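You operate a simulated robot arm through the tools that you are given. There is no shell and no other tool. Be economical: measure what you need, move in short steps, check, and stop when the job is done.

You are at the controls of a simulated robot arm. One attempt, no reset.

Task
Wash the smudge off the black case, then wipe it dry.
Fine: wet the green sponge on the pad, dry with the white cloth; both go back.

Only the result counts: the job must be done as asked and must still hold three seconds after the hand-in. Knocking over, shifting, dropping, spilling or breaking anything else fails it. Flat cloth is picked up by pressing the open fingertips on it (5 to 10 N) and closing them slowly along it; thin cloth reads only 2 to 8 mm in the jaws.

Robot
A 7-joint arm with a two-finger parallel gripper, fixed in place. Base frame: the origin is at the foot of the arm, x ahead of it, y to its left, z up; the work surface is at about z = 885. Units: mm, degrees, N and s.
With the tool pointing down near the work surface it reaches from about 240 to 680 mm from the base axis. Its first joint turns from -66.0 to 66.0 degrees. Payload 2.4 kg.
The TCP is the grasp point between the finger pads, 30 mm short of the fingertips. In the tool frame z runs along the fingers and y along their closing line. The gripper opens to 94 mm. The fingers are 28 mm wide and 10 mm thick; the gripper's body (50 by 96 mm) begins 55 mm behind the TCP.
Orientation is that of the tool frame in the base frame, as [roll, pitch, yaw] about the fixed x, y, z axes, in that order (R = Rz(yaw) Ry(pitch) Rx(roll)). With the fingers straight down and closing along the base's y, the tool's x points along the base's -x, its y along +y and its z along -z.

Tools
- The arm moves only by the tool jog_arm. Its argument "increments" is a list of rows, each a list of 3 entries, a list of its own where there are three numbers: the shift along the base's x, y, z in mm, then the turn, a rotation vector about the base's x, y, z in degrees, then the finger opening in mm, from 0 to 94. In form: [[[x, y, z], [wx, wy, wz], jaw], ...]. A call has 1 to 12 rows; each row shifts and turns the commanded pose from where the row before left it. Each row takes 0.2 s and may step no farther than 50 mm and 8.6 degrees from the row before; otherwise, or with a gripper value out of range, the whole call is refused. Where a pose cannot be reached the arm comes as near as it can. A force on the tool above 40 N (or 10 N above the force at the start of the call, whichever is more), or a blocked arm, ends the call early, and 0.2 s more pass. The fingers move at their own pace (about 153 mm/s each) and stop on an object; they squeeze with about 35 N. The grip force told is the motor's: it shows also when the fingers shut on nothing. Time passes only in rows, and 0.2 s behind the last, so rows that do not move let the fingers close. It gives the time, the measured TCP pose, the force on the tool (base axes), the opening and the grip force at its end, in the units of the frame above (readings bear some noise).
- Cameras (640 x 400 px; columns grow to the right, rows downward): "scene" is fixed at [39.7, 480, 1459.9]; the picture's right is [-0.71, -0.71, 0.00], its down [-0.35, 0.36, -0.87] and it looks along [0.61, -0.61, -0.50] (base axes); focal length 351 px, centre (320, 200). "wrist" rides on the gripper at [-37, 0, -58] in the tool frame; the picture's right is [0.00, -1.00, 0.00], its down [0.97, 0.00, -0.24] and it looks along [0.24, 0.00, 0.97] (tool axes); focal length 218 px, centre (320, 200).
- grab_frame(camera): a new picture of that camera. It takes no simulated time.
- point_at(camera, pixels): there is no depth. For up to 12 entries [column, row, z] of the newest picture of that camera ("zoom" is the newest enlarged one), the place [x, y] in the base frame at which the ray of that pixel passes the height z, good to about 3 mm, but the place of the scene camera against the robot may be out by one fixed shift of up to 12 mm in any direction. It takes no simulated time.
- zoom(camera, box): a new picture of the part [left, top, right, bottom] of that camera's present view, enlarged. It takes no simulated time.
- sign_off(): hands the job in; it is judged then, once.

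Keep the steps short. Do not move on a guess: measure, check each grasp and each placing, and mend mistakes. In all there are 80 turns and 54 pictures (those below and enlarged ones count). Leave the gripper open and the arm clear of the work at the hand-in unless told otherwise, and finish with a single line.

The tools are called after "Request:" as name(argument=value, ...) on one line, values as JSON. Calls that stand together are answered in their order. jog_arm: Moves the arm, as the interface text tells. Its arguments: {"type":"object","properties":{"increments":{"type":"array","items":{"type":"array"}}},"required":["increments"]} The other tools are called the same way: grab_frame (camera) takes a picture; point_at (camera, pixels) gives the place at which the rays of pixels pass given heights; zoom (camera, box) takes an enlarged picture of a part of a camera's view; sign_off () hands the job in.

At the start:

```text
time_s: 0.0
tool_pos: [434.6, -97.0, 1208.1]
tcp_rot: [180.0, 0.0, -180.0]
ft_force: [0.5, 0.3, 0.0]
gripper_width: 94.0
grasp_force: 0.0
```

scene: 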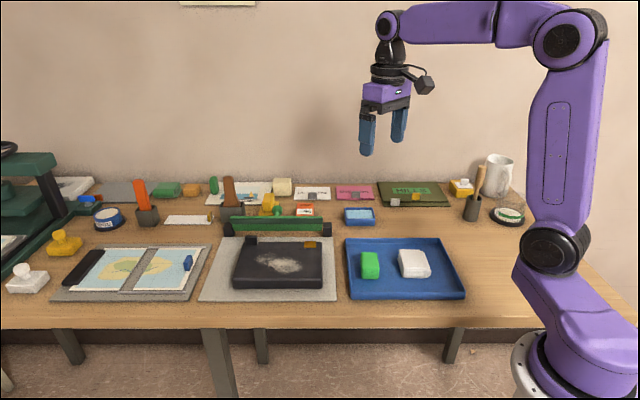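
wrist: 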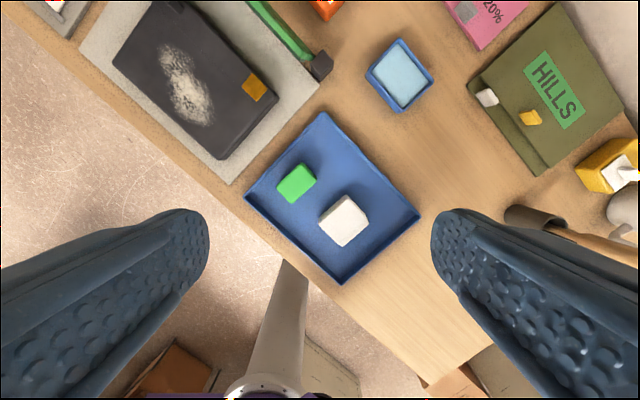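

I see the black case with a pale smudge (scene ~280,264), a blue tray with the green sponge (370,265) and white cloth (414,263), and a blue wet pad (359,216). I'll enlarge those first.

Request:
zoom(camera="scene", box=[200, 180, 480, 310])

Request:
zoom(camera="wrist", box=[90, 0, 450, 290])

Request:
point_at(camera="wrist", pixels=[[297, 182, 910], [344, 221, 910], [400, 74, 895], [188, 88, 915], [173, 48, 915], [208, 122, 915], [112, 58, 915], [220, 160, 915], [278, 82, 915], [255, 88, 915], [323, 112, 895], [342, 284, 895]])

```text
2.29 times, centred on (340, 245) of scene
```

zoom: 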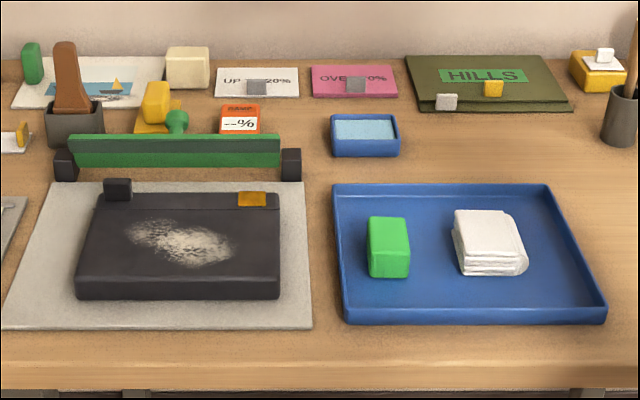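

```text
1.38 times, centred on (270, 145) of wrist
```

zoom: 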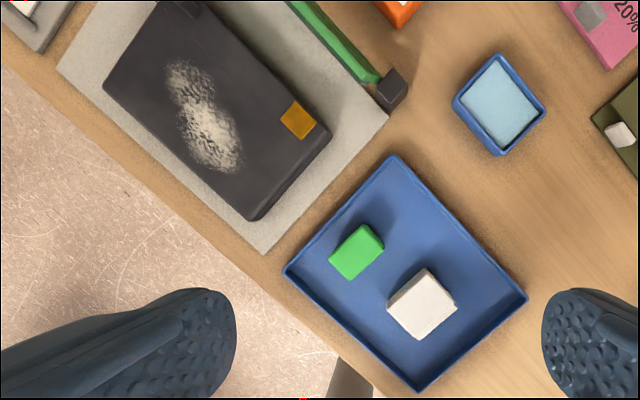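

```text
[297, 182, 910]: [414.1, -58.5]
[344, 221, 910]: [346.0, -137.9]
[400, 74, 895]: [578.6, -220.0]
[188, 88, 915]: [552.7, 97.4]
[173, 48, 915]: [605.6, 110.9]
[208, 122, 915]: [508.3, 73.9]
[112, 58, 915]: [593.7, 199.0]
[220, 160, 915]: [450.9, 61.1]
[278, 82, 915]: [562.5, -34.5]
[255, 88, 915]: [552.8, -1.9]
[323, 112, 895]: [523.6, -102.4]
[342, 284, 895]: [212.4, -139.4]
```

The sponge is near (414,-58) and the cloth near (346,-138), both set about 45° to the base. I'll turn the tool -45° and come down above the tray to look closer.

Request:
jog_arm(increments=[[[-5, 4, -25], [0, 0, -7.5], 94], [[-5, 4, -25], [0, 0, -7.5], 94], [[-5, 4, -25], [0, 0, -7.5], 94], [[-5, 4, -25], [0, 0, -7.5], 94], [[-5, 0, -25], [0, 0, -7.5], 94], [[-5, 0, -25], [0, 0, -7.5], 94]])

Request:
grab_frame(camera="wrist")

```text
time_s: 1.4
tool_pos: [404.6, -80.6, 1056.6]
tcp_rot: [180.0, 0.0, 134.9]
ft_force: [-0.2, -0.8, 0.0]
gripper_width: 94.0
grasp_force: 0.1
```

```text
49 pictures are left
```

wrist: 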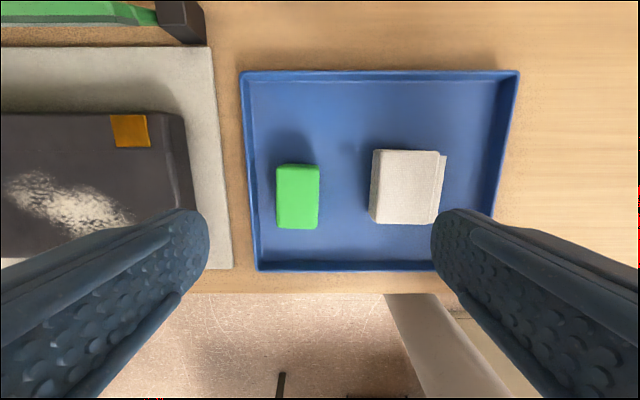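

Tool axes now line up with the objects. I'll read sponge, cloth and tray positions at several heights to find their heights.

Request:
point_at(camera="wrist", pixels=[[298, 197, 890], [298, 197, 910], [298, 197, 930], [277, 230, 890], [319, 228, 915], [319, 166, 915], [277, 166, 915], [372, 150, 910], [437, 151, 910], [434, 223, 910], [370, 220, 910], [280, 72, 895]])

Request:
zoom(camera="scene", box=[340, 230, 470, 310])

Request:
point_at(camera="scene", pixels=[[362, 277, 888], [379, 277, 888], [370, 253, 915], [370, 264, 915]])

```text
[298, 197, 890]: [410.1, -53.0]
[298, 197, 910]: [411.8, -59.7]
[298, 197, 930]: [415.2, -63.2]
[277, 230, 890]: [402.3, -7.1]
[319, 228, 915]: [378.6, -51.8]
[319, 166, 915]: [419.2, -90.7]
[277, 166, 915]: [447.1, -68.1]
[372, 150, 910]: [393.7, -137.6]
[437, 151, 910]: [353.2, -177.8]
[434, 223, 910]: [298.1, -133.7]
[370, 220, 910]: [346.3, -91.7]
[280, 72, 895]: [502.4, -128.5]
```

```text
4.92 times, centred on (405, 270) of scene
```

zoom: 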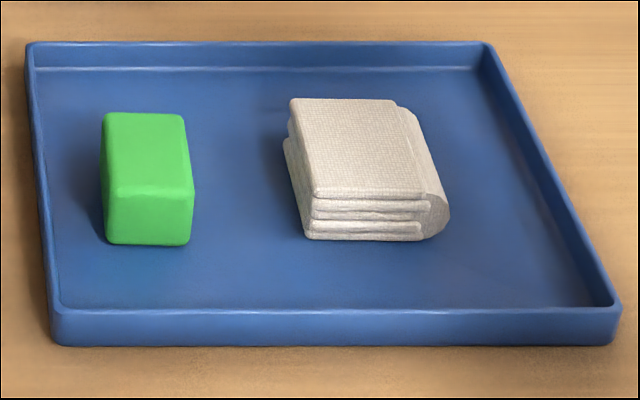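

```text
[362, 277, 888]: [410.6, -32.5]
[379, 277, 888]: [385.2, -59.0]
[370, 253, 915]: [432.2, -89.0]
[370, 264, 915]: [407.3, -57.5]
```

Sponge: about 36 × 57 mm, roughly 27 mm tall (top ≈ 916), centre ≈ (413,-60). I'll move above it with jaws at 64 mm and look before closing.

Request:
jog_arm(increments=[[[4.4, 10.6, 0], [0, 0, 0], 64], [[4, 10, -20], [0, 0, 0], 64], [[0, 0, -35], [0, 0, 0], 64], [[0, 0, -30], [0, 0, 0], 64]])

Request:
grab_frame(camera="wrist")

Request:
zoom(camera="scene", box=[320, 190, 480, 310])

```text
time_s: 2.4
tool_pos: [413.1, -62.8, 972.1]
tcp_rot: [179.9, 0.0, 134.9]
ft_force: [0.1, 0.9, -0.2]
gripper_width: 63.8
grasp_force: 0.0
```

```text
47 pictures are left
```

wrist: 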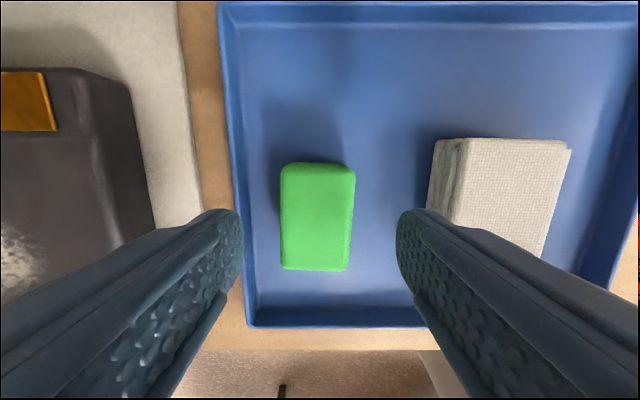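

```text
3.33 times, centred on (400, 250) of scene
```

zoom: 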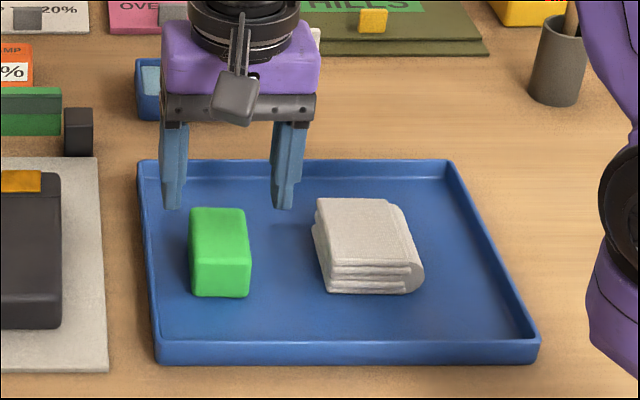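

The sponge is centred between the fingers (columns 283–355, rows ~165–270). Going down so the fingertips sit about 12 mm above the tray floor, then closing.

Request:
jog_arm(increments=[[[0, 0, -21], [0, 0, 0], 64], [[0, 0, -20], [0, 0, 0], 64], [[0, 0, 0], [0, 0, 0], 40], [[0, 0, 0], [0, 0, 0], 28], [[0, 0, 0], [0, 0, 0], 28]])

Request:
zoom(camera="scene", box=[330, 210, 430, 300])

```text
time_s: 3.6
tool_pos: [413.3, -61.7, 931.9]
tcp_rot: [180.0, 0.0, 135.1]
ft_force: [0.3, 0.2, -0.1]
gripper_width: 38.4
grasp_force: 34.9
```

```text
4.44 times, centred on (380, 255) of scene
```

zoom: 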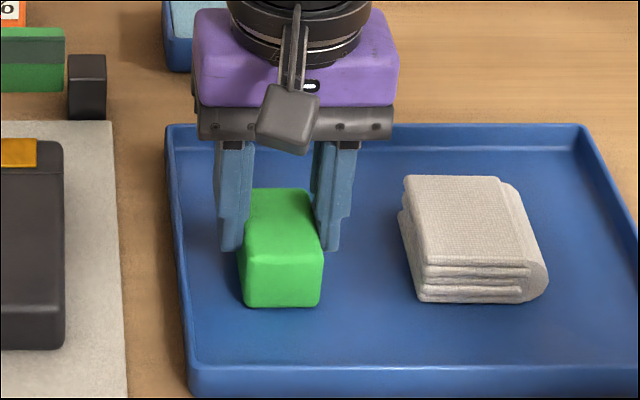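

Sponge is gripped (38.4 mm, 34.9 N). Lifting and moving toward the pad, stopping short to look.

Request:
jog_arm(increments=[[[0, 0, 20], [0, 0, 0], 28], [[0, 0, 40], [0, 0, 0], 28], [[0, 0, 45], [0, 0, 0], 28], [[30, -30, 5], [0, 0, 0], 28], [[30, -30, 0], [0, 0, 0], 28], [[30, -30, 0], [0, 0, 0], 28], [[25, -25, 0], [0, 0, 0], 28], [[15, -15, 0], [0, 0, 0], 28]])

Request:
grab_frame(camera="wrist")

```text
time_s: 5.4
tool_pos: [544.3, -193.2, 1041.1]
tcp_rot: [-180.0, 0.0, 135.1]
ft_force: [-0.6, 0.0, 0.1]
gripper_width: 38.8
grasp_force: 35.5
```

```text
44 pictures are left
```

wrist: 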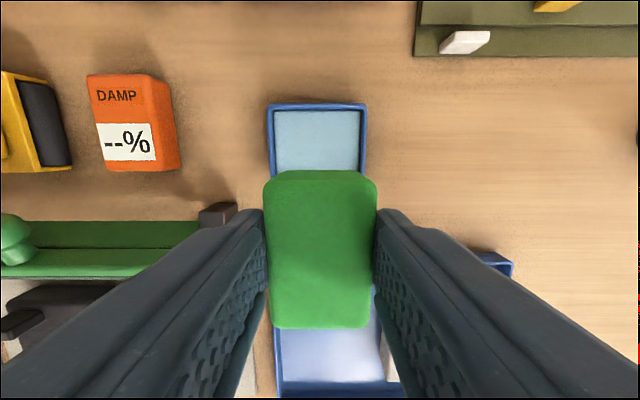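

The pad is ahead at columns 268–367. Reading its edges at rim height.

Request:
point_at(camera="wrist", pixels=[[268, 105, 908], [366, 105, 908], [275, 111, 900], [360, 111, 900], [274, 170, 900], [360, 170, 900]])

Request:
zoom(camera="scene", box=[320, 190, 400, 240])

```text
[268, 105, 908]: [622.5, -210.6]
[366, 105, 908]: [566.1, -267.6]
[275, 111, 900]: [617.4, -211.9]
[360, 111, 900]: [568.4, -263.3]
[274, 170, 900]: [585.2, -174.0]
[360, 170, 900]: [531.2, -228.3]
```

```text
8.00 times, centred on (360, 215) of scene
```

zoom: 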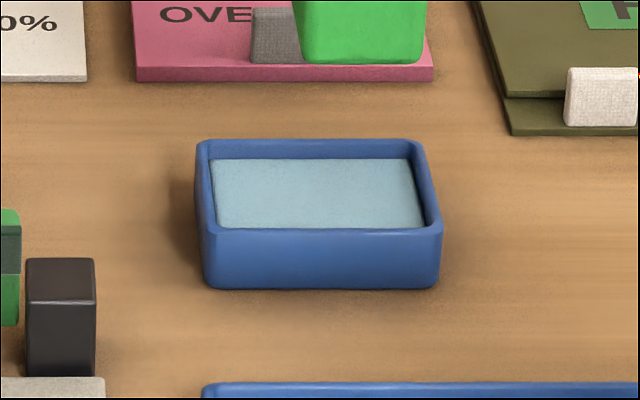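

The pad's depth is unclear from here; I'll back off 50 mm to see the whole pad ahead of the sponge.

Request:
jog_arm(increments=[[[-25, 25, 0], [0, 0, 0], 28], [[-20, 20, 10], [0, 0, 0], 28]])

Request:
zoom(camera="wrist", box=[220, 0, 420, 180])

Request:
grab_frame(camera="wrist")

```text
time_s: 6.0
tool_pos: [498.6, -144.8, 1051.9]
tcp_rot: [180.0, -0.1, 135.0]
ft_force: [-0.7, 0.5, -0.5]
gripper_width: 38.6
grasp_force: 34.9
```

```text
2.22 times, centred on (320, 90) of wrist
```

zoom: 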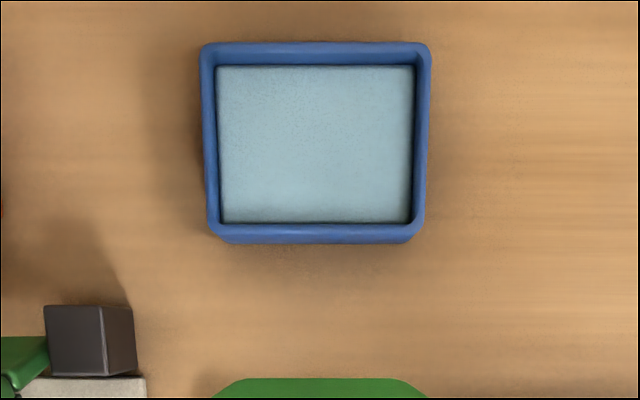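

```text
41 pictures are left
```

wrist: 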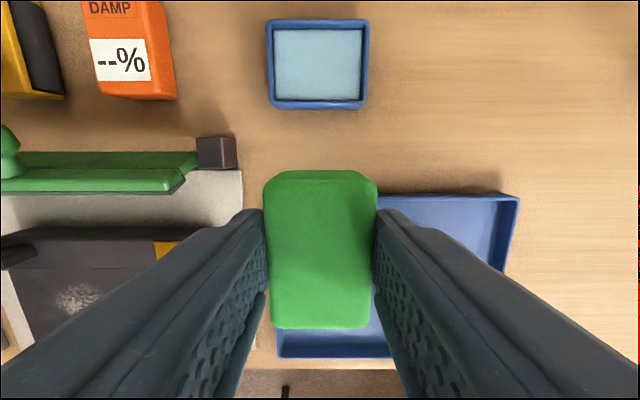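

Request:
point_at(camera="wrist", pixels=[[274, 29, 900], [362, 29, 900], [362, 100, 900], [274, 100, 900], [318, 65, 900], [318, 65, 900], [318, 29, 900], [318, 100, 900], [318, 20, 908], [318, 107, 908]])

```text
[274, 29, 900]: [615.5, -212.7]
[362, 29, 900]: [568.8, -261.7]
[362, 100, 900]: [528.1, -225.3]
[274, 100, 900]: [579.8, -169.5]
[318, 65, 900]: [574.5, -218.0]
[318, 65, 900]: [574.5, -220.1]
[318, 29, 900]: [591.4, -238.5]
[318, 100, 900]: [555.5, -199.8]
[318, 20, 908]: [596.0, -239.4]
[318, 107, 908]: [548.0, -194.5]
```

The pad's inner face is about 72 × 53 mm, centred at (574,-219). The sponge is 57 mm long, so I'll turn it 90° to fit within the rim while moving over the pad.

Request:
jog_arm(increments=[[[6.28, -6.15, 0], [0, 0, 7.5], 28], [[6.28, -6.15, 0], [0, 0, 7.5], 28], [[6.28, -6.15, 0], [0, 0, 7.5], 28], [[6.28, -6.15, 0], [0, 0, 7.5], 28], [[6.28, -6.15, 0], [0, 0, 7.5], 28], [[6.28, -6.15, 0], [0, 0, 7.5], 28], [[6.28, -6.15, 0], [0, 0, 7.5], 28], [[6.28, -6.15, 0], [0, 0, 7.5], 28], [[6.28, -6.15, 0], [0, 0, 7.5], 28], [[6.28, -6.15, 0], [0, 0, 7.5], 28], [[6.28, -6.15, 0], [0, 0, 7.5], 28], [[6.28, -6.15, 0], [0, 0, 7.5], 28]])

Request:
jog_arm(increments=[[[0, 0, -40], [0, 0, 0], 28], [[0, 0, -40], [0, 0, 0], 28]])

Request:
zoom(camera="scene", box=[310, 150, 430, 240])

Request:
grab_frame(camera="wrist")

```text
time_s: 8.6
tool_pos: [573.1, -219.4, 1052.4]
tcp_rot: [180.0, 0.1, -134.9]
ft_force: [0.0, -0.1, -0.5]
gripper_width: 38.6
grasp_force: 34.6
```

```text
time_s: 9.2
tool_pos: [575.2, -221.9, 971.6]
tcp_rot: [180.0, 0.0, -135.0]
ft_force: [0.7, 0.0, -0.7]
gripper_width: 38.7
grasp_force: 35.3
```

```text
4.44 times, centred on (370, 195) of scene
```

zoom: 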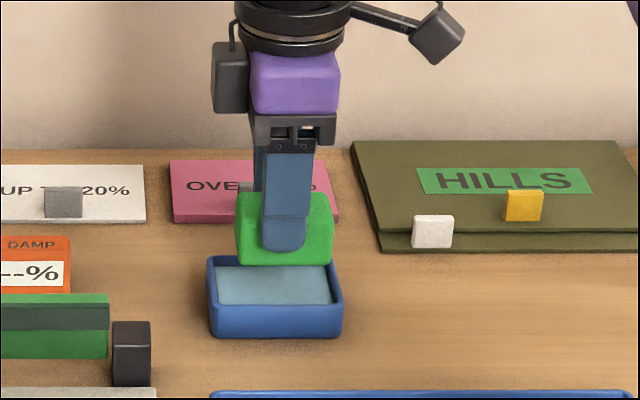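

```text
39 pictures are left
```

wrist: 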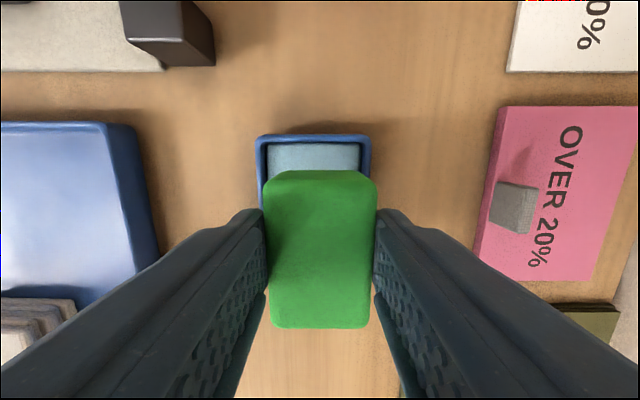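

The pad shows ~3 mm left of the sponge's line (centre column 314 vs 320); correcting and lowering towards contact in small steps.

Request:
jog_arm(increments=[[[-2, 2, -10], [0, 0, 0], 28], [[0, 0, -8], [0, 0, 0], 28], [[0, 0, -4], [0, 0, 0], 28], [[0, 0, -3], [0, 0, 0], 28]])

Request:
zoom(camera="scene", box=[320, 170, 400, 230])

```text
time_s: 10.2
tool_pos: [573.2, -219.1, 947.4]
tcp_rot: [179.9, 0.0, -135.0]
ft_force: [-1.1, -0.7, 3.3]
gripper_width: 38.8
grasp_force: 34.6
```

```text
6.67 times, centred on (360, 200) of scene
```

zoom: 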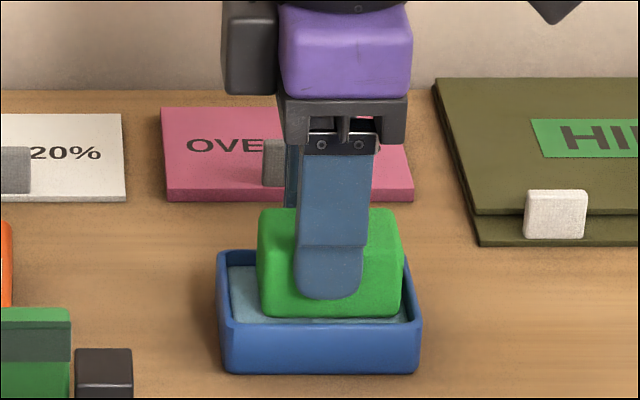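

Contact at z ≈ 947 with 3 N, sponge inside the rim. Pressing slightly more, holding, then lifting to check.

Request:
jog_arm(increments=[[[0, 0, -1.5], [0, 0, 0], 28], [[0, 0, -1], [0, 0, 0], 28], [[0, 0, 0], [0, 0, 0], 28], [[0, 0, 0], [0, 0, 0], 28], [[0, 0, 0], [0, 0, 0], 28]])

```text
time_s: 11.4
tool_pos: [572.3, -219.5, 946.6]
tcp_rot: [-179.8, 0.1, -134.9]
ft_force: [2.4, -1.2, 24.9]
gripper_width: 39.0
grasp_force: 34.7
```

25 N of press held about 0.6 s, enough. Lifting and looking for a wet sponge.

Request:
jog_arm(increments=[[[0, 0, 2], [0, 0, 0], 28], [[0, 0, 10], [0, 0, 0], 28], [[0, 0, 40], [0, 0, 0], 28], [[0, 0, 40], [0, 0, 0], 28]])

Request:
grab_frame(camera="scene")

Request:
zoom(camera="scene", box=[320, 130, 420, 230])

```text
time_s: 12.4
tool_pos: [572.5, -217.4, 1036.4]
tcp_rot: [179.9, 0.0, -135.0]
ft_force: [-0.2, -0.5, 0.0]
gripper_width: 38.7
grasp_force: 35.4
```

```text
37 pictures are left
```

scene: 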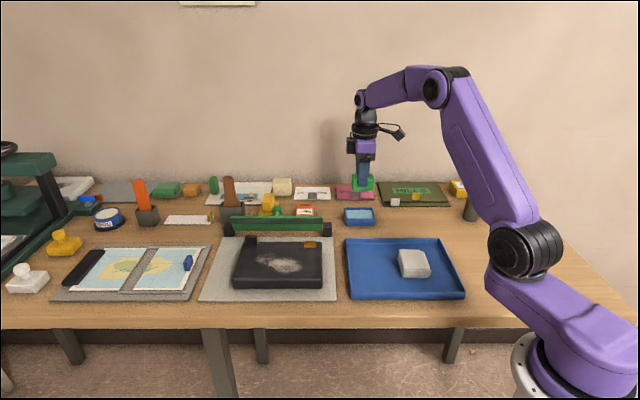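

```text
4.00 times, centred on (370, 180) of scene
```

zoom: 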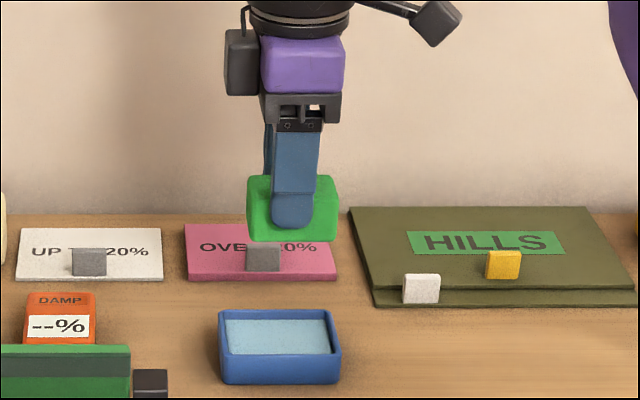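

No obvious change in look, but contact was firm. Next I'll carry it towards the case and view the smudge ahead of the sponge.

Request:
jog_arm(increments=[[[-16, 42, 10], [0, 0, 0], 28], [[-16, 42, 10], [0, 0, 0], 28], [[-16, 42, 10], [0, 0, 0], 28], [[-16, 42, 5], [0, 0, 0], 28], [[-16, 42, 5], [0, 0, 0], 28], [[-10, 34, 0], [0, 0, 0], 28]])

Request:
grab_frame(camera="wrist")

```text
time_s: 13.8
tool_pos: [482.5, 24.1, 1077.6]
tcp_rot: [180.0, 0.0, -134.9]
ft_force: [-1.3, 0.4, 0.3]
gripper_width: 38.9
grasp_force: 34.9
```

```text
35 pictures are left
```

wrist: 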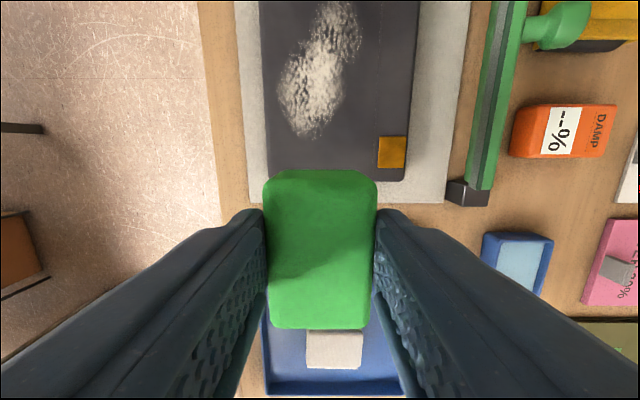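

The smudge's far end is cut off at the top; moving 45 mm farther along the case.

Request:
jog_arm(increments=[[[16, 16, 0], [0, 0, 0], 28], [[16, 16, 0], [0, 0, 0], 28]])

Request:
grab_frame(camera="wrist")

```text
time_s: 14.4
tool_pos: [513.8, 56.2, 1079.1]
tcp_rot: [-179.9, 0.0, -134.9]
ft_force: [-0.3, 0.7, -1.7]
gripper_width: 38.5
grasp_force: 34.8
```

```text
34 pictures are left
```

wrist: 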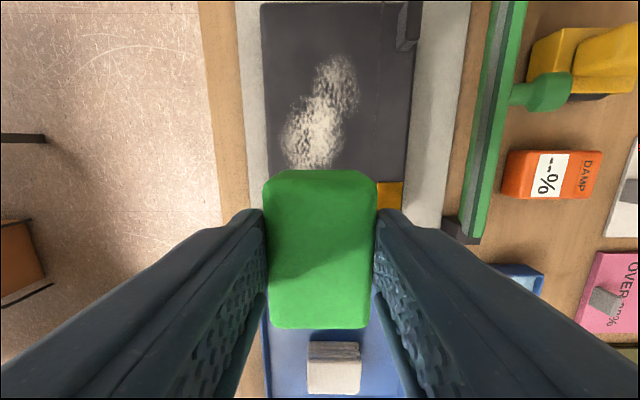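

Whole smudge now visible: columns 282–360, rows 53 to ~170. Reading its outline and the case edges at z ≈ 915.

Request:
point_at(camera="wrist", pixels=[[333, 53, 915], [360, 85, 915], [313, 75, 915], [282, 135, 915], [345, 130, 915], [300, 170, 915], [262, 100, 915], [408, 100, 915], [320, 3, 915], [398, 48, 930], [378, 183, 915], [380, 100, 915]])

Request:
zoom(camera="scene", box=[220, 210, 350, 300])

```text
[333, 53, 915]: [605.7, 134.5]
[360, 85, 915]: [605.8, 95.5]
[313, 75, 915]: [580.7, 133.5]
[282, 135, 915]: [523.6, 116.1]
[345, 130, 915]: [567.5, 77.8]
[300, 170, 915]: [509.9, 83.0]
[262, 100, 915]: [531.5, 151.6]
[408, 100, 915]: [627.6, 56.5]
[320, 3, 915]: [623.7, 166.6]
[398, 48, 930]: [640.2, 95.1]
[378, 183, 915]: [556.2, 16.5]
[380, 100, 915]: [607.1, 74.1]
```

```text
4.44 times, centred on (285, 255) of scene
```

zoom: 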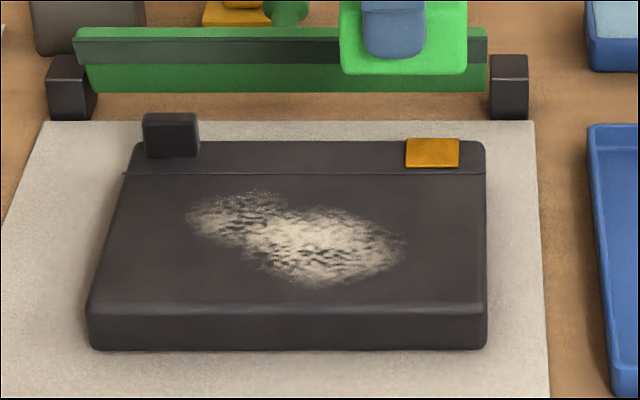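

In case axes (u along it, v across), the smudge spans u 405–526, v 286–362; the case top is clear of the latch there. Moving over the smudge's middle (u 465, v 325) and down to just above.

Request:
jog_arm(increments=[[[22, 21.5, 0], [0, 0, 0], 28], [[22, 21.5, -20], [0, 0, 0], 28], [[0, 0, -40], [0, 0, 0], 28], [[0, 0, -40], [0, 0, 0], 28], [[0, 0, -10], [0, 0, 0], 28]])

Request:
zoom(camera="scene", box=[220, 200, 350, 300])

```text
time_s: 15.6
tool_pos: [557.6, 101.6, 966.3]
tcp_rot: [180.0, 0.0, -135.0]
ft_force: [-0.4, 0.4, -0.9]
gripper_width: 38.8
grasp_force: 34.7
```

```text
4.00 times, centred on (285, 250) of scene
```

zoom: 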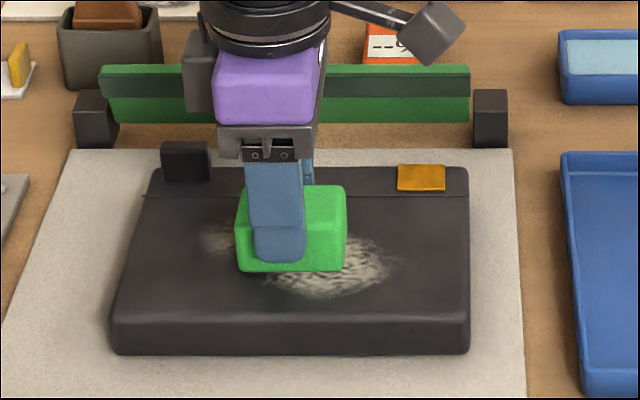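

Sponge hovers over the smudge centre. Lowering gently to contact.

Request:
jog_arm(increments=[[[0, 0, -4], [0, 0, 0], 28], [[0, 0, -2], [0, 0, 0], 28], [[0, 0, -1], [0, 0, 0], 28]])

```text
time_s: 16.4
tool_pos: [557.8, 102.3, 962.3]
tcp_rot: [-179.9, 0.2, -135.1]
ft_force: [-5.8, 2.4, 25.2]
gripper_width: 38.5
grasp_force: 34.6
```

25 N is a bit firm; easing 1.2 mm, then one gentle test stroke.

Request:
jog_arm(increments=[[[0, 0, 0], [0, 0, 0], 28], [[0, 0, 1.2], [0, 0, 0], 28], [[0, 0, 0], [0, 0, 0], 28]])

Request:
jog_arm(increments=[[[10, 10, 0], [0, 0, 0], 28], [[10, 10, 0], [0, 0, 0], 28], [[10, 10, 0], [0, 0, 0], 28], [[0, 0, 0], [0, 0, 0], 28]])

Request:
zoom(camera="scene", box=[220, 200, 350, 300])

```text
time_s: 17.2
tool_pos: [556.6, 100.6, 962.6]
tcp_rot: [180.0, 0.0, -135.0]
ft_force: [2.6, 4.4, 15.0]
gripper_width: 38.6
grasp_force: 35.1
```

```text
time_s: 18.2
tool_pos: [585.8, 130.1, 960.5]
tcp_rot: [-180.0, 0.0, -135.1]
ft_force: [-2.0, -2.1, 11.8]
gripper_width: 38.7
grasp_force: 34.9
```

```text
4.00 times, centred on (285, 250) of scene
```

zoom: 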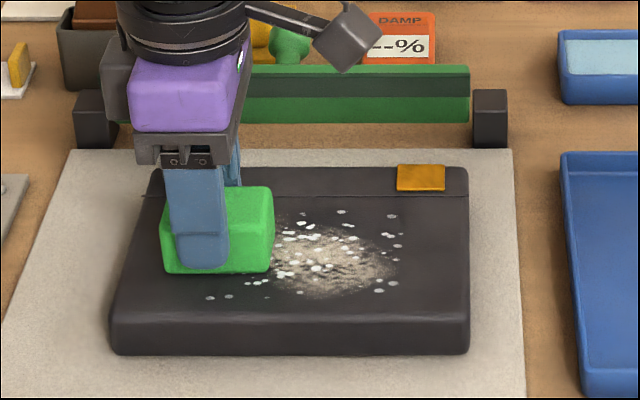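

Wetting works: droplets and the smudge thinning; the case hasn't moved. Wiping back along the middle lane, then the near lane (v ≈ 300).

Request:
jog_arm(increments=[[[-10.5, -10.5, 0], [0, 0, 0], 28], [[-10.5, -10.5, 0], [0, 0, 0], 28], [[-10.5, -10.5, 0], [0, 0, 0], 28], [[-10.5, -10.5, 0], [0, 0, 0], 28], [[-10.5, -10.5, 0], [0, 0, 0], 28], [[-10.5, -10.5, 0], [0, 0, 0], 28]])

Request:
jog_arm(increments=[[[-8, 8, 0], [0, 0, 0], 28], [[-8, 8, 0], [0, 0, 0], 28], [[10.5, 10.5, 0], [0, 0, 0], 28], [[10.5, 10.5, 0], [0, 0, 0], 28], [[10.5, 10.5, 0], [0, 0, 0], 28], [[10.5, 10.5, 0], [0, 0, 0], 28], [[10.5, 10.5, 0], [0, 0, 0], 28], [[10.5, 10.5, 0], [0, 0, 0], 28]])

Request:
zoom(camera="scene", box=[220, 200, 350, 300])

```text
time_s: 19.6
tool_pos: [524.5, 68.6, 962.0]
tcp_rot: [-179.8, 0.1, -135.0]
ft_force: [3.3, 2.5, 11.6]
gripper_width: 38.7
grasp_force: 35.2
```

```text
time_s: 21.4
tool_pos: [570.4, 146.7, 960.7]
tcp_rot: [-180.0, 0.0, -135.0]
ft_force: [-1.2, -0.6, 5.7]
gripper_width: 39.0
grasp_force: 34.7
```

```text
4.00 times, centred on (285, 250) of scene
```

zoom: 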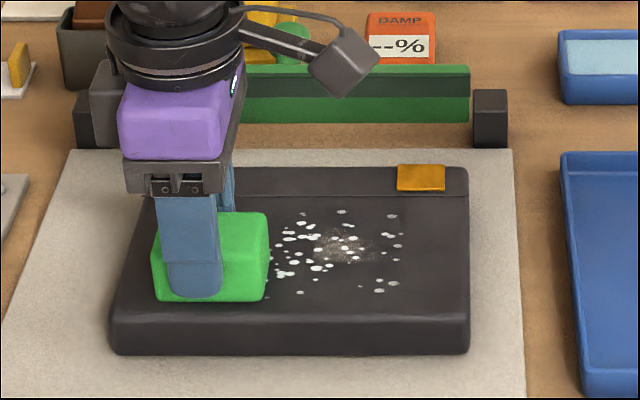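

Smudge mostly gone; a remainder around zoom (345,245). Crossing to the far lane (v ≈ 346) and wiping back.

Request:
jog_arm(increments=[[[11, -11, -0.3], [0, 0, 0], 28], [[11, -11, 0], [0, 0, 0], 28], [[10.5, -10.5, 0], [0, 0, 0], 28], [[-10.5, -10.5, 0], [0, 0, 0], 28], [[-10.5, -10.5, 0], [0, 0, 0], 28], [[-10.5, -10.5, 0], [0, 0, 0], 28], [[-10.5, -10.5, 0], [0, 0, 0], 28], [[-10.5, -10.5, 0], [0, 0, 0], 28], [[-10.5, -10.5, 0], [0, 0, 0], 28]])

Request:
jog_arm(increments=[[[-8, 8, 0], [0, 0, 0], 28], [[-8, 8, 0], [0, 0, 0], 28], [[10.5, 10.5, 0], [0, 0, 0], 28], [[10.5, 10.5, 0], [0, 0, 0], 28], [[10.5, 10.5, 0], [0, 0, 0], 28], [[10.5, 10.5, 0], [0, 0, 0], 28], [[10.5, 10.5, 0], [0, 0, 0], 28], [[10.5, 10.5, 0], [0, 0, 0], 28]])

Request:
zoom(camera="scene", box=[220, 200, 350, 300])

```text
time_s: 23.4
tool_pos: [541.4, 50.9, 961.4]
tcp_rot: [-180.0, 0.0, -135.0]
ft_force: [0.0, 0.7, -0.1]
gripper_width: 38.7
grasp_force: 35.0
```

```text
time_s: 25.2
tool_pos: [588.7, 129.8, 961.4]
tcp_rot: [-179.9, 0.1, -135.0]
ft_force: [0.0, 0.5, -0.2]
gripper_width: 38.7
grasp_force: 35.0
```

```text
4.00 times, centred on (285, 250) of scene
```

zoom: 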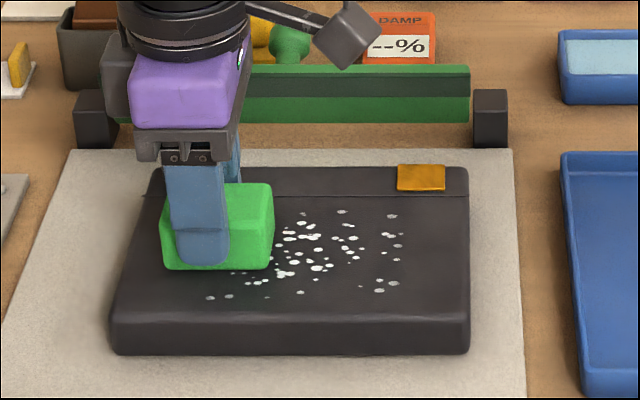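

Force fell to 0 (contact lost), but the visible part is clean with only water drops. Lifting and looking at the whole top.

Request:
jog_arm(increments=[[[0, 0, 20], [0, 0, 0], 28], [[-20, -20, 40], [0, 0, 0], 28], [[-30, -30, 40], [0, 0, 0], 28], [[-25, -25, 15], [0, 0, 0], 28]])

Request:
zoom(camera="wrist", box=[220, 0, 480, 200])

Request:
zoom(camera="scene", box=[220, 200, 420, 300])

```text
refused: row 3 steps farther than a row can; nothing moved
```

```text
2.00 times, centred on (350, 100) of wrist
```

zoom: 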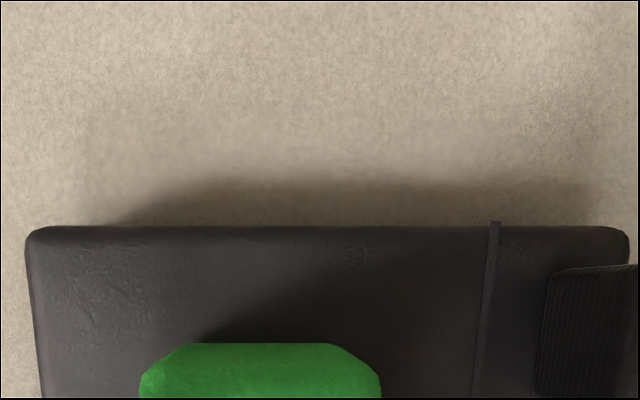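

```text
3.20 times, centred on (320, 250) of scene
```

zoom: 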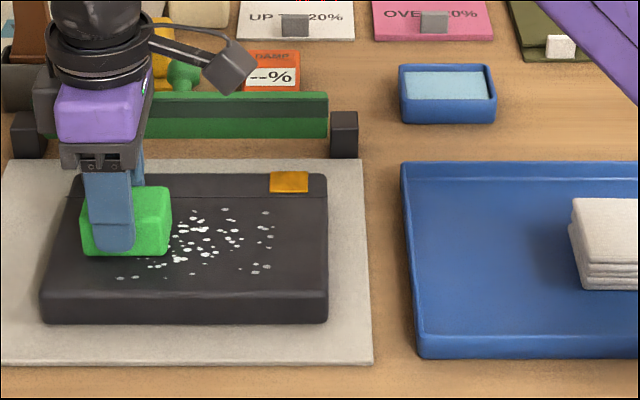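

One row was too long; nothing moved. Repeating with shorter rows.

Request:
jog_arm(increments=[[[0, 0, 20], [0, 0, 0], 28], [[-10, -10, 40], [0, 0, 0], 28], [[-20, -20, 35], [0, 0, 0], 28], [[-25, -25, 20], [0, 0, 0], 28], [[-20, -20, 0], [0, 0, 0], 28]])

Request:
grab_frame(camera="wrist")

Request:
zoom(camera="scene", box=[220, 130, 380, 290])

```text
time_s: 26.4
tool_pos: [513.0, 51.9, 1078.4]
tcp_rot: [-179.9, -0.1, -135.2]
ft_force: [0.3, 0.3, -0.3]
gripper_width: 38.7
grasp_force: 34.6
```

```text
26 pictures are left
```

wrist: 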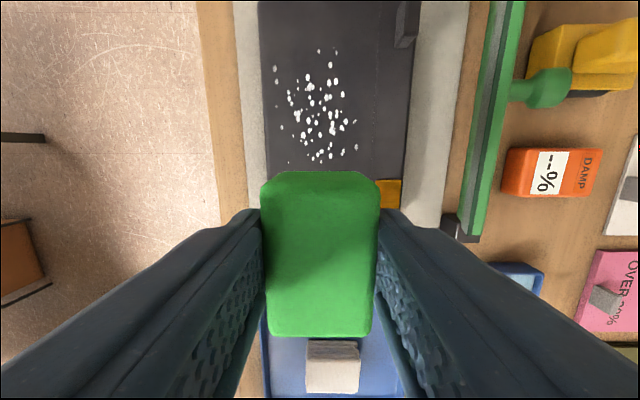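

```text
2.50 times, centred on (300, 210) of scene
```

zoom: 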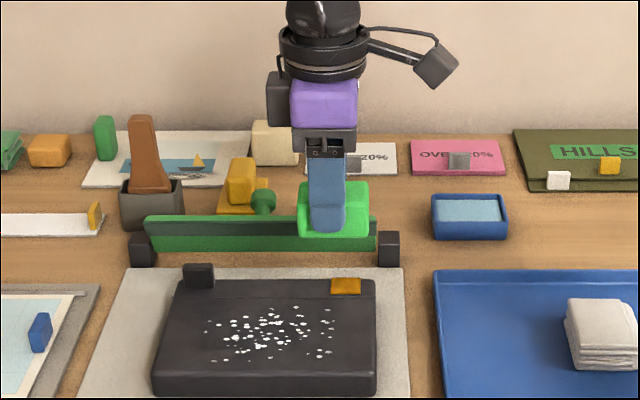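

The smudge is gone; only water drops remain (wrist cols 275–355, rows 48–165). Returning the sponge: turning back -90° and moving over its home spot.

Request:
jog_arm(increments=[[[-8.3, -9.5, 0], [0, 0, -7.5], 28], [[-8.3, -9.5, 0], [0, 0, -7.5], 28], [[-8.3, -9.5, 0], [0, 0, -7.5], 28], [[-8.3, -9.5, 0], [0, 0, -7.5], 28], [[-8.3, -9.5, 0], [0, 0, -7.5], 28], [[-8.3, -9.5, 0], [0, 0, -7.5], 28], [[-8.3, -9.5, 0], [0, 0, -7.5], 28], [[-8.3, -9.5, 0], [0, 0, -7.5], 28], [[-8.3, -9.5, 0], [0, 0, -7.5], 28], [[-8.3, -9.5, 0], [0, 0, -7.5], 28], [[-8.3, -9.5, 0], [0, 0, -7.5], 28], [[-8.3, -9.5, 0], [0, 0, -7.5], 28]])

Request:
jog_arm(increments=[[[0, 0, -45], [0, 0, 0], 28], [[0, 0, -45], [0, 0, 0], 28], [[0, 0, -35], [0, 0, 0], 28]])

Request:
grab_frame(camera="wrist")

```text
time_s: 29.0
tool_pos: [412.4, -58.4, 1077.7]
tcp_rot: [-180.0, 0.0, 134.8]
ft_force: [0.0, -0.6, -0.7]
gripper_width: 38.5
grasp_force: 34.9
```

```text
time_s: 29.8
tool_pos: [412.3, -57.3, 948.9]
tcp_rot: [-180.0, 0.1, 135.0]
ft_force: [0.8, 0.1, 0.4]
gripper_width: 38.6
grasp_force: 35.2
```

```text
24 pictures are left
```

wrist: 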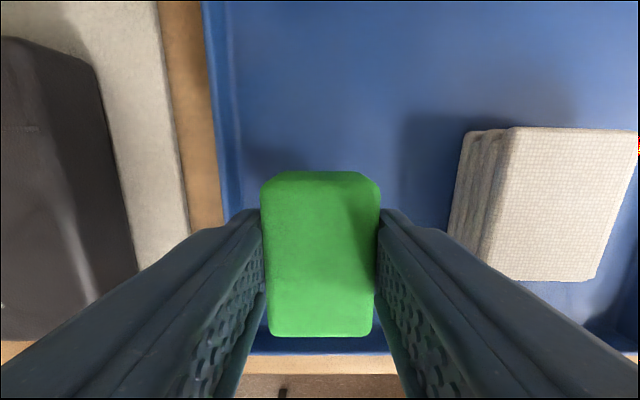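

Over home, about 3 mm off in y; correcting and lowering to contact.

Request:
jog_arm(increments=[[[0.8, -3, -8], [0, 0, 0], 28], [[0, 0, -6], [0, 0, 0], 28], [[0, 0, -2], [0, 0, 0], 28], [[0, 0, -1], [0, 0, 0], 28]])

```text
time_s: 30.8
tool_pos: [414.6, -60.7, 932.9]
tcp_rot: [180.0, 0.0, 135.0]
ft_force: [0.1, 1.3, 0.0]
gripper_width: 38.6
grasp_force: 35.1
```

Request:
jog_arm(increments=[[[0, 0, -1.5], [0, 0, 0], 28], [[0, 0, -1], [0, 0, 0], 28], [[0, 0, 0], [0, 0, 0], 28]])

```text
time_s: 31.6
tool_pos: [413.3, -61.7, 931.1]
tcp_rot: [-180.0, -0.1, 135.0]
ft_force: [-0.2, 0.6, -0.4]
gripper_width: 38.8
grasp_force: 35.1
```

No contact yet at z ≈ 930; stepping down slowly.

Request:
jog_arm(increments=[[[0, 0, -1], [0, 0, 0], 28], [[0, 0, -0.7], [0, 0, 0], 28], [[0, 0, 0], [0, 0, 0], 28]])

```text
time_s: 32.4
tool_pos: [414.3, -61.8, 931.2]
tcp_rot: [180.0, -0.1, 135.0]
ft_force: [0.0, 0.1, -0.1]
gripper_width: 38.7
grasp_force: 35.2
```

Request:
jog_arm(increments=[[[0, 0, -0.8], [0, 0, 0], 28], [[0, 0, 0], [0, 0, 0], 28]])

Request:
zoom(camera="scene", box=[330, 210, 430, 300])

```text
time_s: 33.0
tool_pos: [414.9, -62.0, 929.7]
tcp_rot: [179.9, 0.0, 135.0]
ft_force: [0.2, 0.4, -0.6]
gripper_width: 38.7
grasp_force: 35.5
```

```text
4.44 times, centred on (380, 255) of scene
```

zoom: 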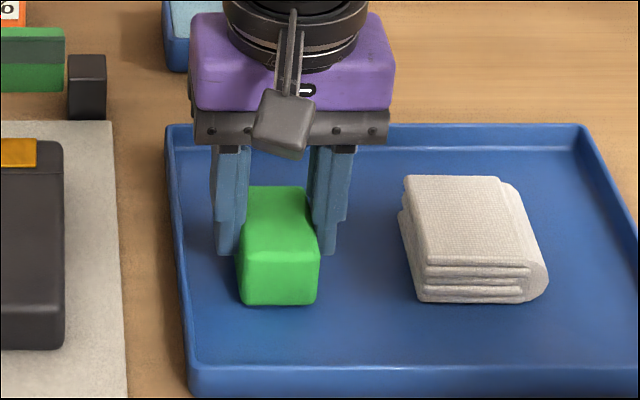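

Sponge bottom is at row 304 versus 307 at rest: still ~1.5 mm up. Continuing.

Request:
jog_arm(increments=[[[0, 0, -0.8], [0, 0, 0], 28], [[0, 0, 0], [0, 0, 0], 28]])

Request:
jog_arm(increments=[[[0, 0, -0.6], [0, 0, 0], 28], [[0, 0, 0], [0, 0, 0], 28]])

```text
time_s: 33.6
tool_pos: [412.2, -61.2, 929.7]
tcp_rot: [-180.0, -0.1, 135.0]
ft_force: [0.3, 0.9, 0.7]
gripper_width: 38.7
grasp_force: 34.6
```

```text
time_s: 34.2
tool_pos: [413.2, -61.7, 928.3]
tcp_rot: [180.0, 0.1, 135.0]
ft_force: [0.2, 0.2, 1.2]
gripper_width: 38.7
grasp_force: 35.2
```

Nearly touching (1.2 N at 928). Half a millimetre more, then open to 64 mm and rise.

Request:
jog_arm(increments=[[[0, 0, -0.5], [0, 0, 0], 28], [[0, 0, 0], [0, 0, 0], 28], [[0, 0, 0], [0, 0, 0], 48], [[0, 0, 0], [0, 0, 0], 64], [[0, 0, 0], [0, 0, 0], 64], [[0, 0, 30], [0, 0, 0], 64], [[0, 0, 40], [0, 0, 0], 64], [[0, 0, 40], [0, 0, 0], 64]])

Request:
jog_arm(increments=[[[-15, -15, 0], [0, 0, 0], 80], [[-17, -17, 0], [0, 0, 0], 94], [[-17, -17, 0], [0, 0, 0], 94], [[-16, -16, 0], [0, 0, 0], 94]])

Request:
grab_frame(camera="wrist")

Request:
zoom(camera="scene", box=[340, 230, 470, 310])

```text
time_s: 36.0
tool_pos: [414.2, -63.3, 1037.1]
tcp_rot: [-179.9, 0.0, 135.1]
ft_force: [-0.4, 0.5, -0.6]
gripper_width: 64.1
grasp_force: 0.0
```

```text
time_s: 37.0
tool_pos: [349.4, -124.5, 1035.3]
tcp_rot: [180.0, 0.0, 134.9]
ft_force: [-0.6, -0.5, 0.3]
gripper_width: 94.1
grasp_force: 0.0
```

```text
22 pictures are left
```

wrist: 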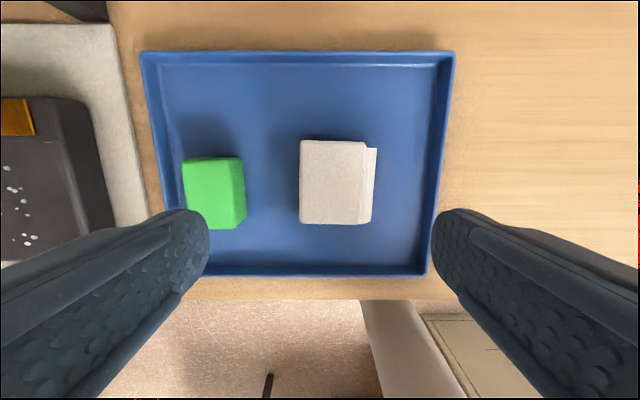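

```text
4.92 times, centred on (405, 270) of scene
```

zoom: 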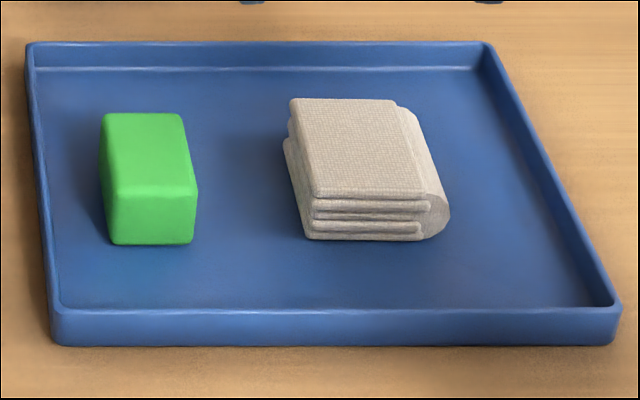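

Sponge sits back in place, released cleanly. The cloth spans columns 300–376 (with fold), rows 141–224. Measuring it for a side grip.

Request:
point_at(camera="wrist", pixels=[[300, 182, 912], [366, 182, 912], [376, 182, 900], [333, 142, 912], [333, 223, 912], [336, 182, 908], [336, 182, 908]])

```text
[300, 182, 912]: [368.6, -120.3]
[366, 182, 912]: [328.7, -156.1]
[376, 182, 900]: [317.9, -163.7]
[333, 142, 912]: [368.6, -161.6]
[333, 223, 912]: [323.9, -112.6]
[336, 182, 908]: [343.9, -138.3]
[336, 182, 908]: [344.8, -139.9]
```

Cloth is ~68 × 67 mm, centred ≈ (343,-140.5). Moving over it and partly down with fingers fully open.

Request:
jog_arm(increments=[[[-6, -16, 0], [0, 0, 0], 94], [[0, 0, -40], [0, 0, 0], 94], [[0, 0, -25], [0, 0, 0], 94]])

Request:
grab_frame(camera="wrist")

```text
time_s: 37.8
tool_pos: [343.7, -141.3, 971.3]
tcp_rot: [180.0, 0.0, 135.0]
ft_force: [0.7, -0.4, 0.0]
gripper_width: 93.9
grasp_force: 0.2
```

```text
20 pictures are left
```

wrist: 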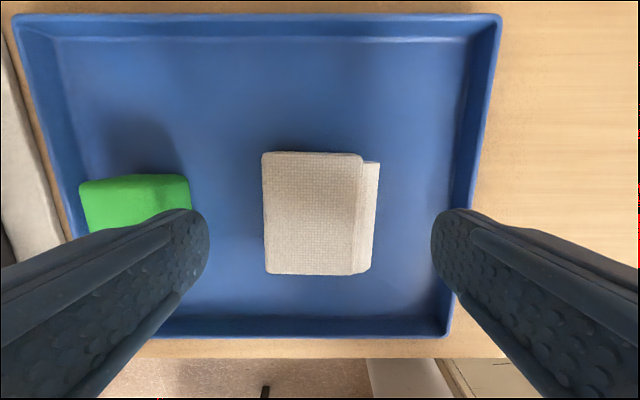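

Cloth is centred (cols 262–380). Narrowing to 86 mm for sponge clearance, going down, closing gently.

Request:
jog_arm(increments=[[[0, 0, 0], [0, 0, 0], 86], [[0, 0, -20], [0, 0, 0], 86], [[0, 0, -20.5], [0, 0, 0], 86], [[0, 0, 0], [0, 0, 0], 75], [[0, 0, 0], [0, 0, 0], 66], [[0, 0, 0], [0, 0, 0], 58], [[0, 0, 0], [0, 0, 0], 50], [[0, 0, 0], [0, 0, 0], 50]])

Request:
zoom(camera="scene", box=[340, 220, 470, 310])

```text
time_s: 39.6
tool_pos: [344.9, -143.0, 931.9]
tcp_rot: [-180.0, 0.0, 135.1]
ft_force: [-0.6, -0.6, 0.5]
gripper_width: 54.9
grasp_force: 35.0
```

```text
4.44 times, centred on (405, 265) of scene
```

zoom: 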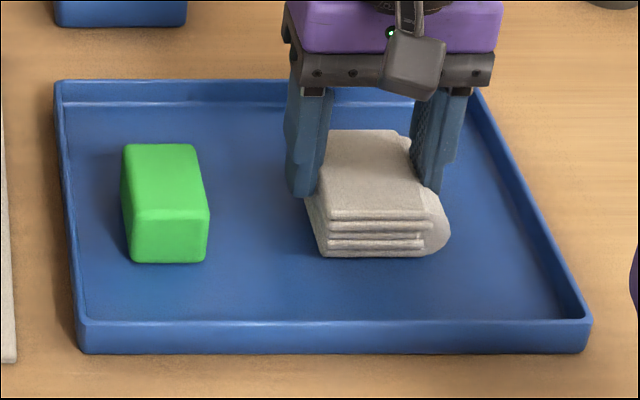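

Cloth held at 54.9 mm, 35 N. Lifting a little to check.

Request:
jog_arm(increments=[[[0, 0, 10], [0, 0, 0], 46], [[0, 0, 20], [0, 0, 0], 46], [[0, 0, 40], [0, 0, 0], 46], [[0, 0, 40], [0, 0, 0], 46], [[0, 0, 30], [0, 0, 0], 46]])

Request:
zoom(camera="scene", box=[330, 150, 480, 310])

```text
time_s: 40.8
tool_pos: [342.5, -144.8, 1071.7]
tcp_rot: [-180.0, 0.0, 135.0]
ft_force: [0.1, -0.2, -0.7]
gripper_width: 54.7
grasp_force: 35.1
```

```text
2.50 times, centred on (405, 230) of scene
```

zoom: 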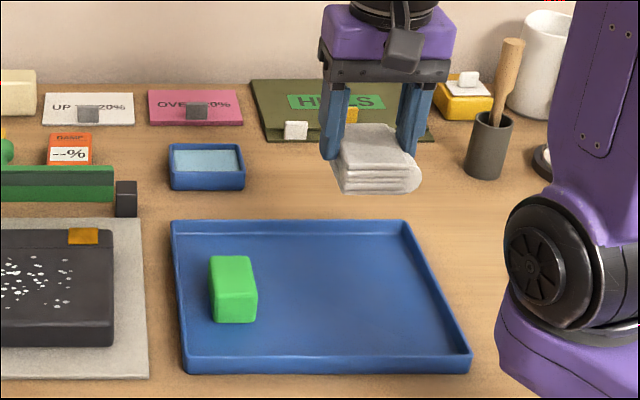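

Cloth is held as a neat stack. Carrying it to above the case centre and down close.

Request:
jog_arm(increments=[[[27, 30, 0], [0, 0, 0], 46], [[27, 30, 0], [0, 0, 0], 46], [[27, 30, 0], [0, 0, 0], 46], [[27, 30, 0], [0, 0, 0], 46], [[27, 30, 0], [0, 0, 0], 46], [[27, 30, 0], [0, 0, 0], 46], [[27, 30, 0], [0, 0, 0], 46], [[26, 32, 0], [0, 0, 0], 46]])

Request:
jog_arm(increments=[[[0, 0, -40], [0, 0, 0], 46], [[0, 0, -40], [0, 0, 0], 46], [[0, 0, -18], [0, 0, 0], 46], [[0, 0, 0], [0, 0, 0], 46]])

Request:
zoom(camera="scene", box=[220, 190, 350, 300])

```text
time_s: 42.6
tool_pos: [557.9, 99.8, 1073.2]
tcp_rot: [180.0, 0.0, 135.0]
ft_force: [0.3, -0.3, -0.9]
gripper_width: 54.9
grasp_force: 35.1
```

```text
time_s: 43.6
tool_pos: [556.5, 97.6, 974.0]
tcp_rot: [180.0, 0.0, 135.0]
ft_force: [-0.4, 0.6, -0.3]
gripper_width: 54.7
grasp_force: 34.8
```

```text
3.64 times, centred on (285, 245) of scene
```

zoom: 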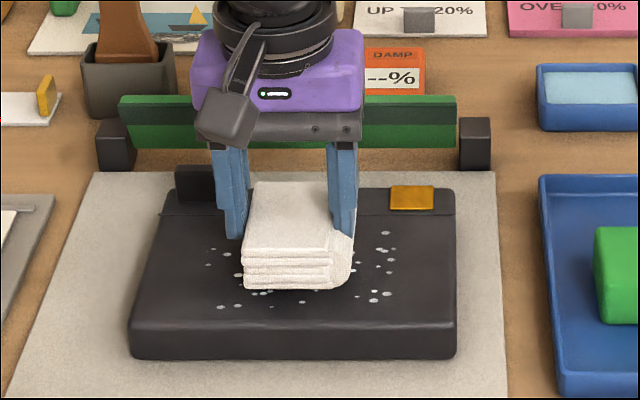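

Cloth is above the drops. Lowering to light contact.

Request:
jog_arm(increments=[[[0, 0, -6], [0, 0, 0], 46], [[0, 0, -3], [0, 0, 0], 46], [[0, 0, -1.5], [0, 0, 0], 46], [[0, 0, 0], [0, 0, 0], 46]])

```text
time_s: 44.6
tool_pos: [556.9, 98.3, 962.9]
tcp_rot: [179.8, 0.1, 135.0]
ft_force: [-1.7, 0.0, 10.4]
gripper_width: 54.9
grasp_force: 34.3
```

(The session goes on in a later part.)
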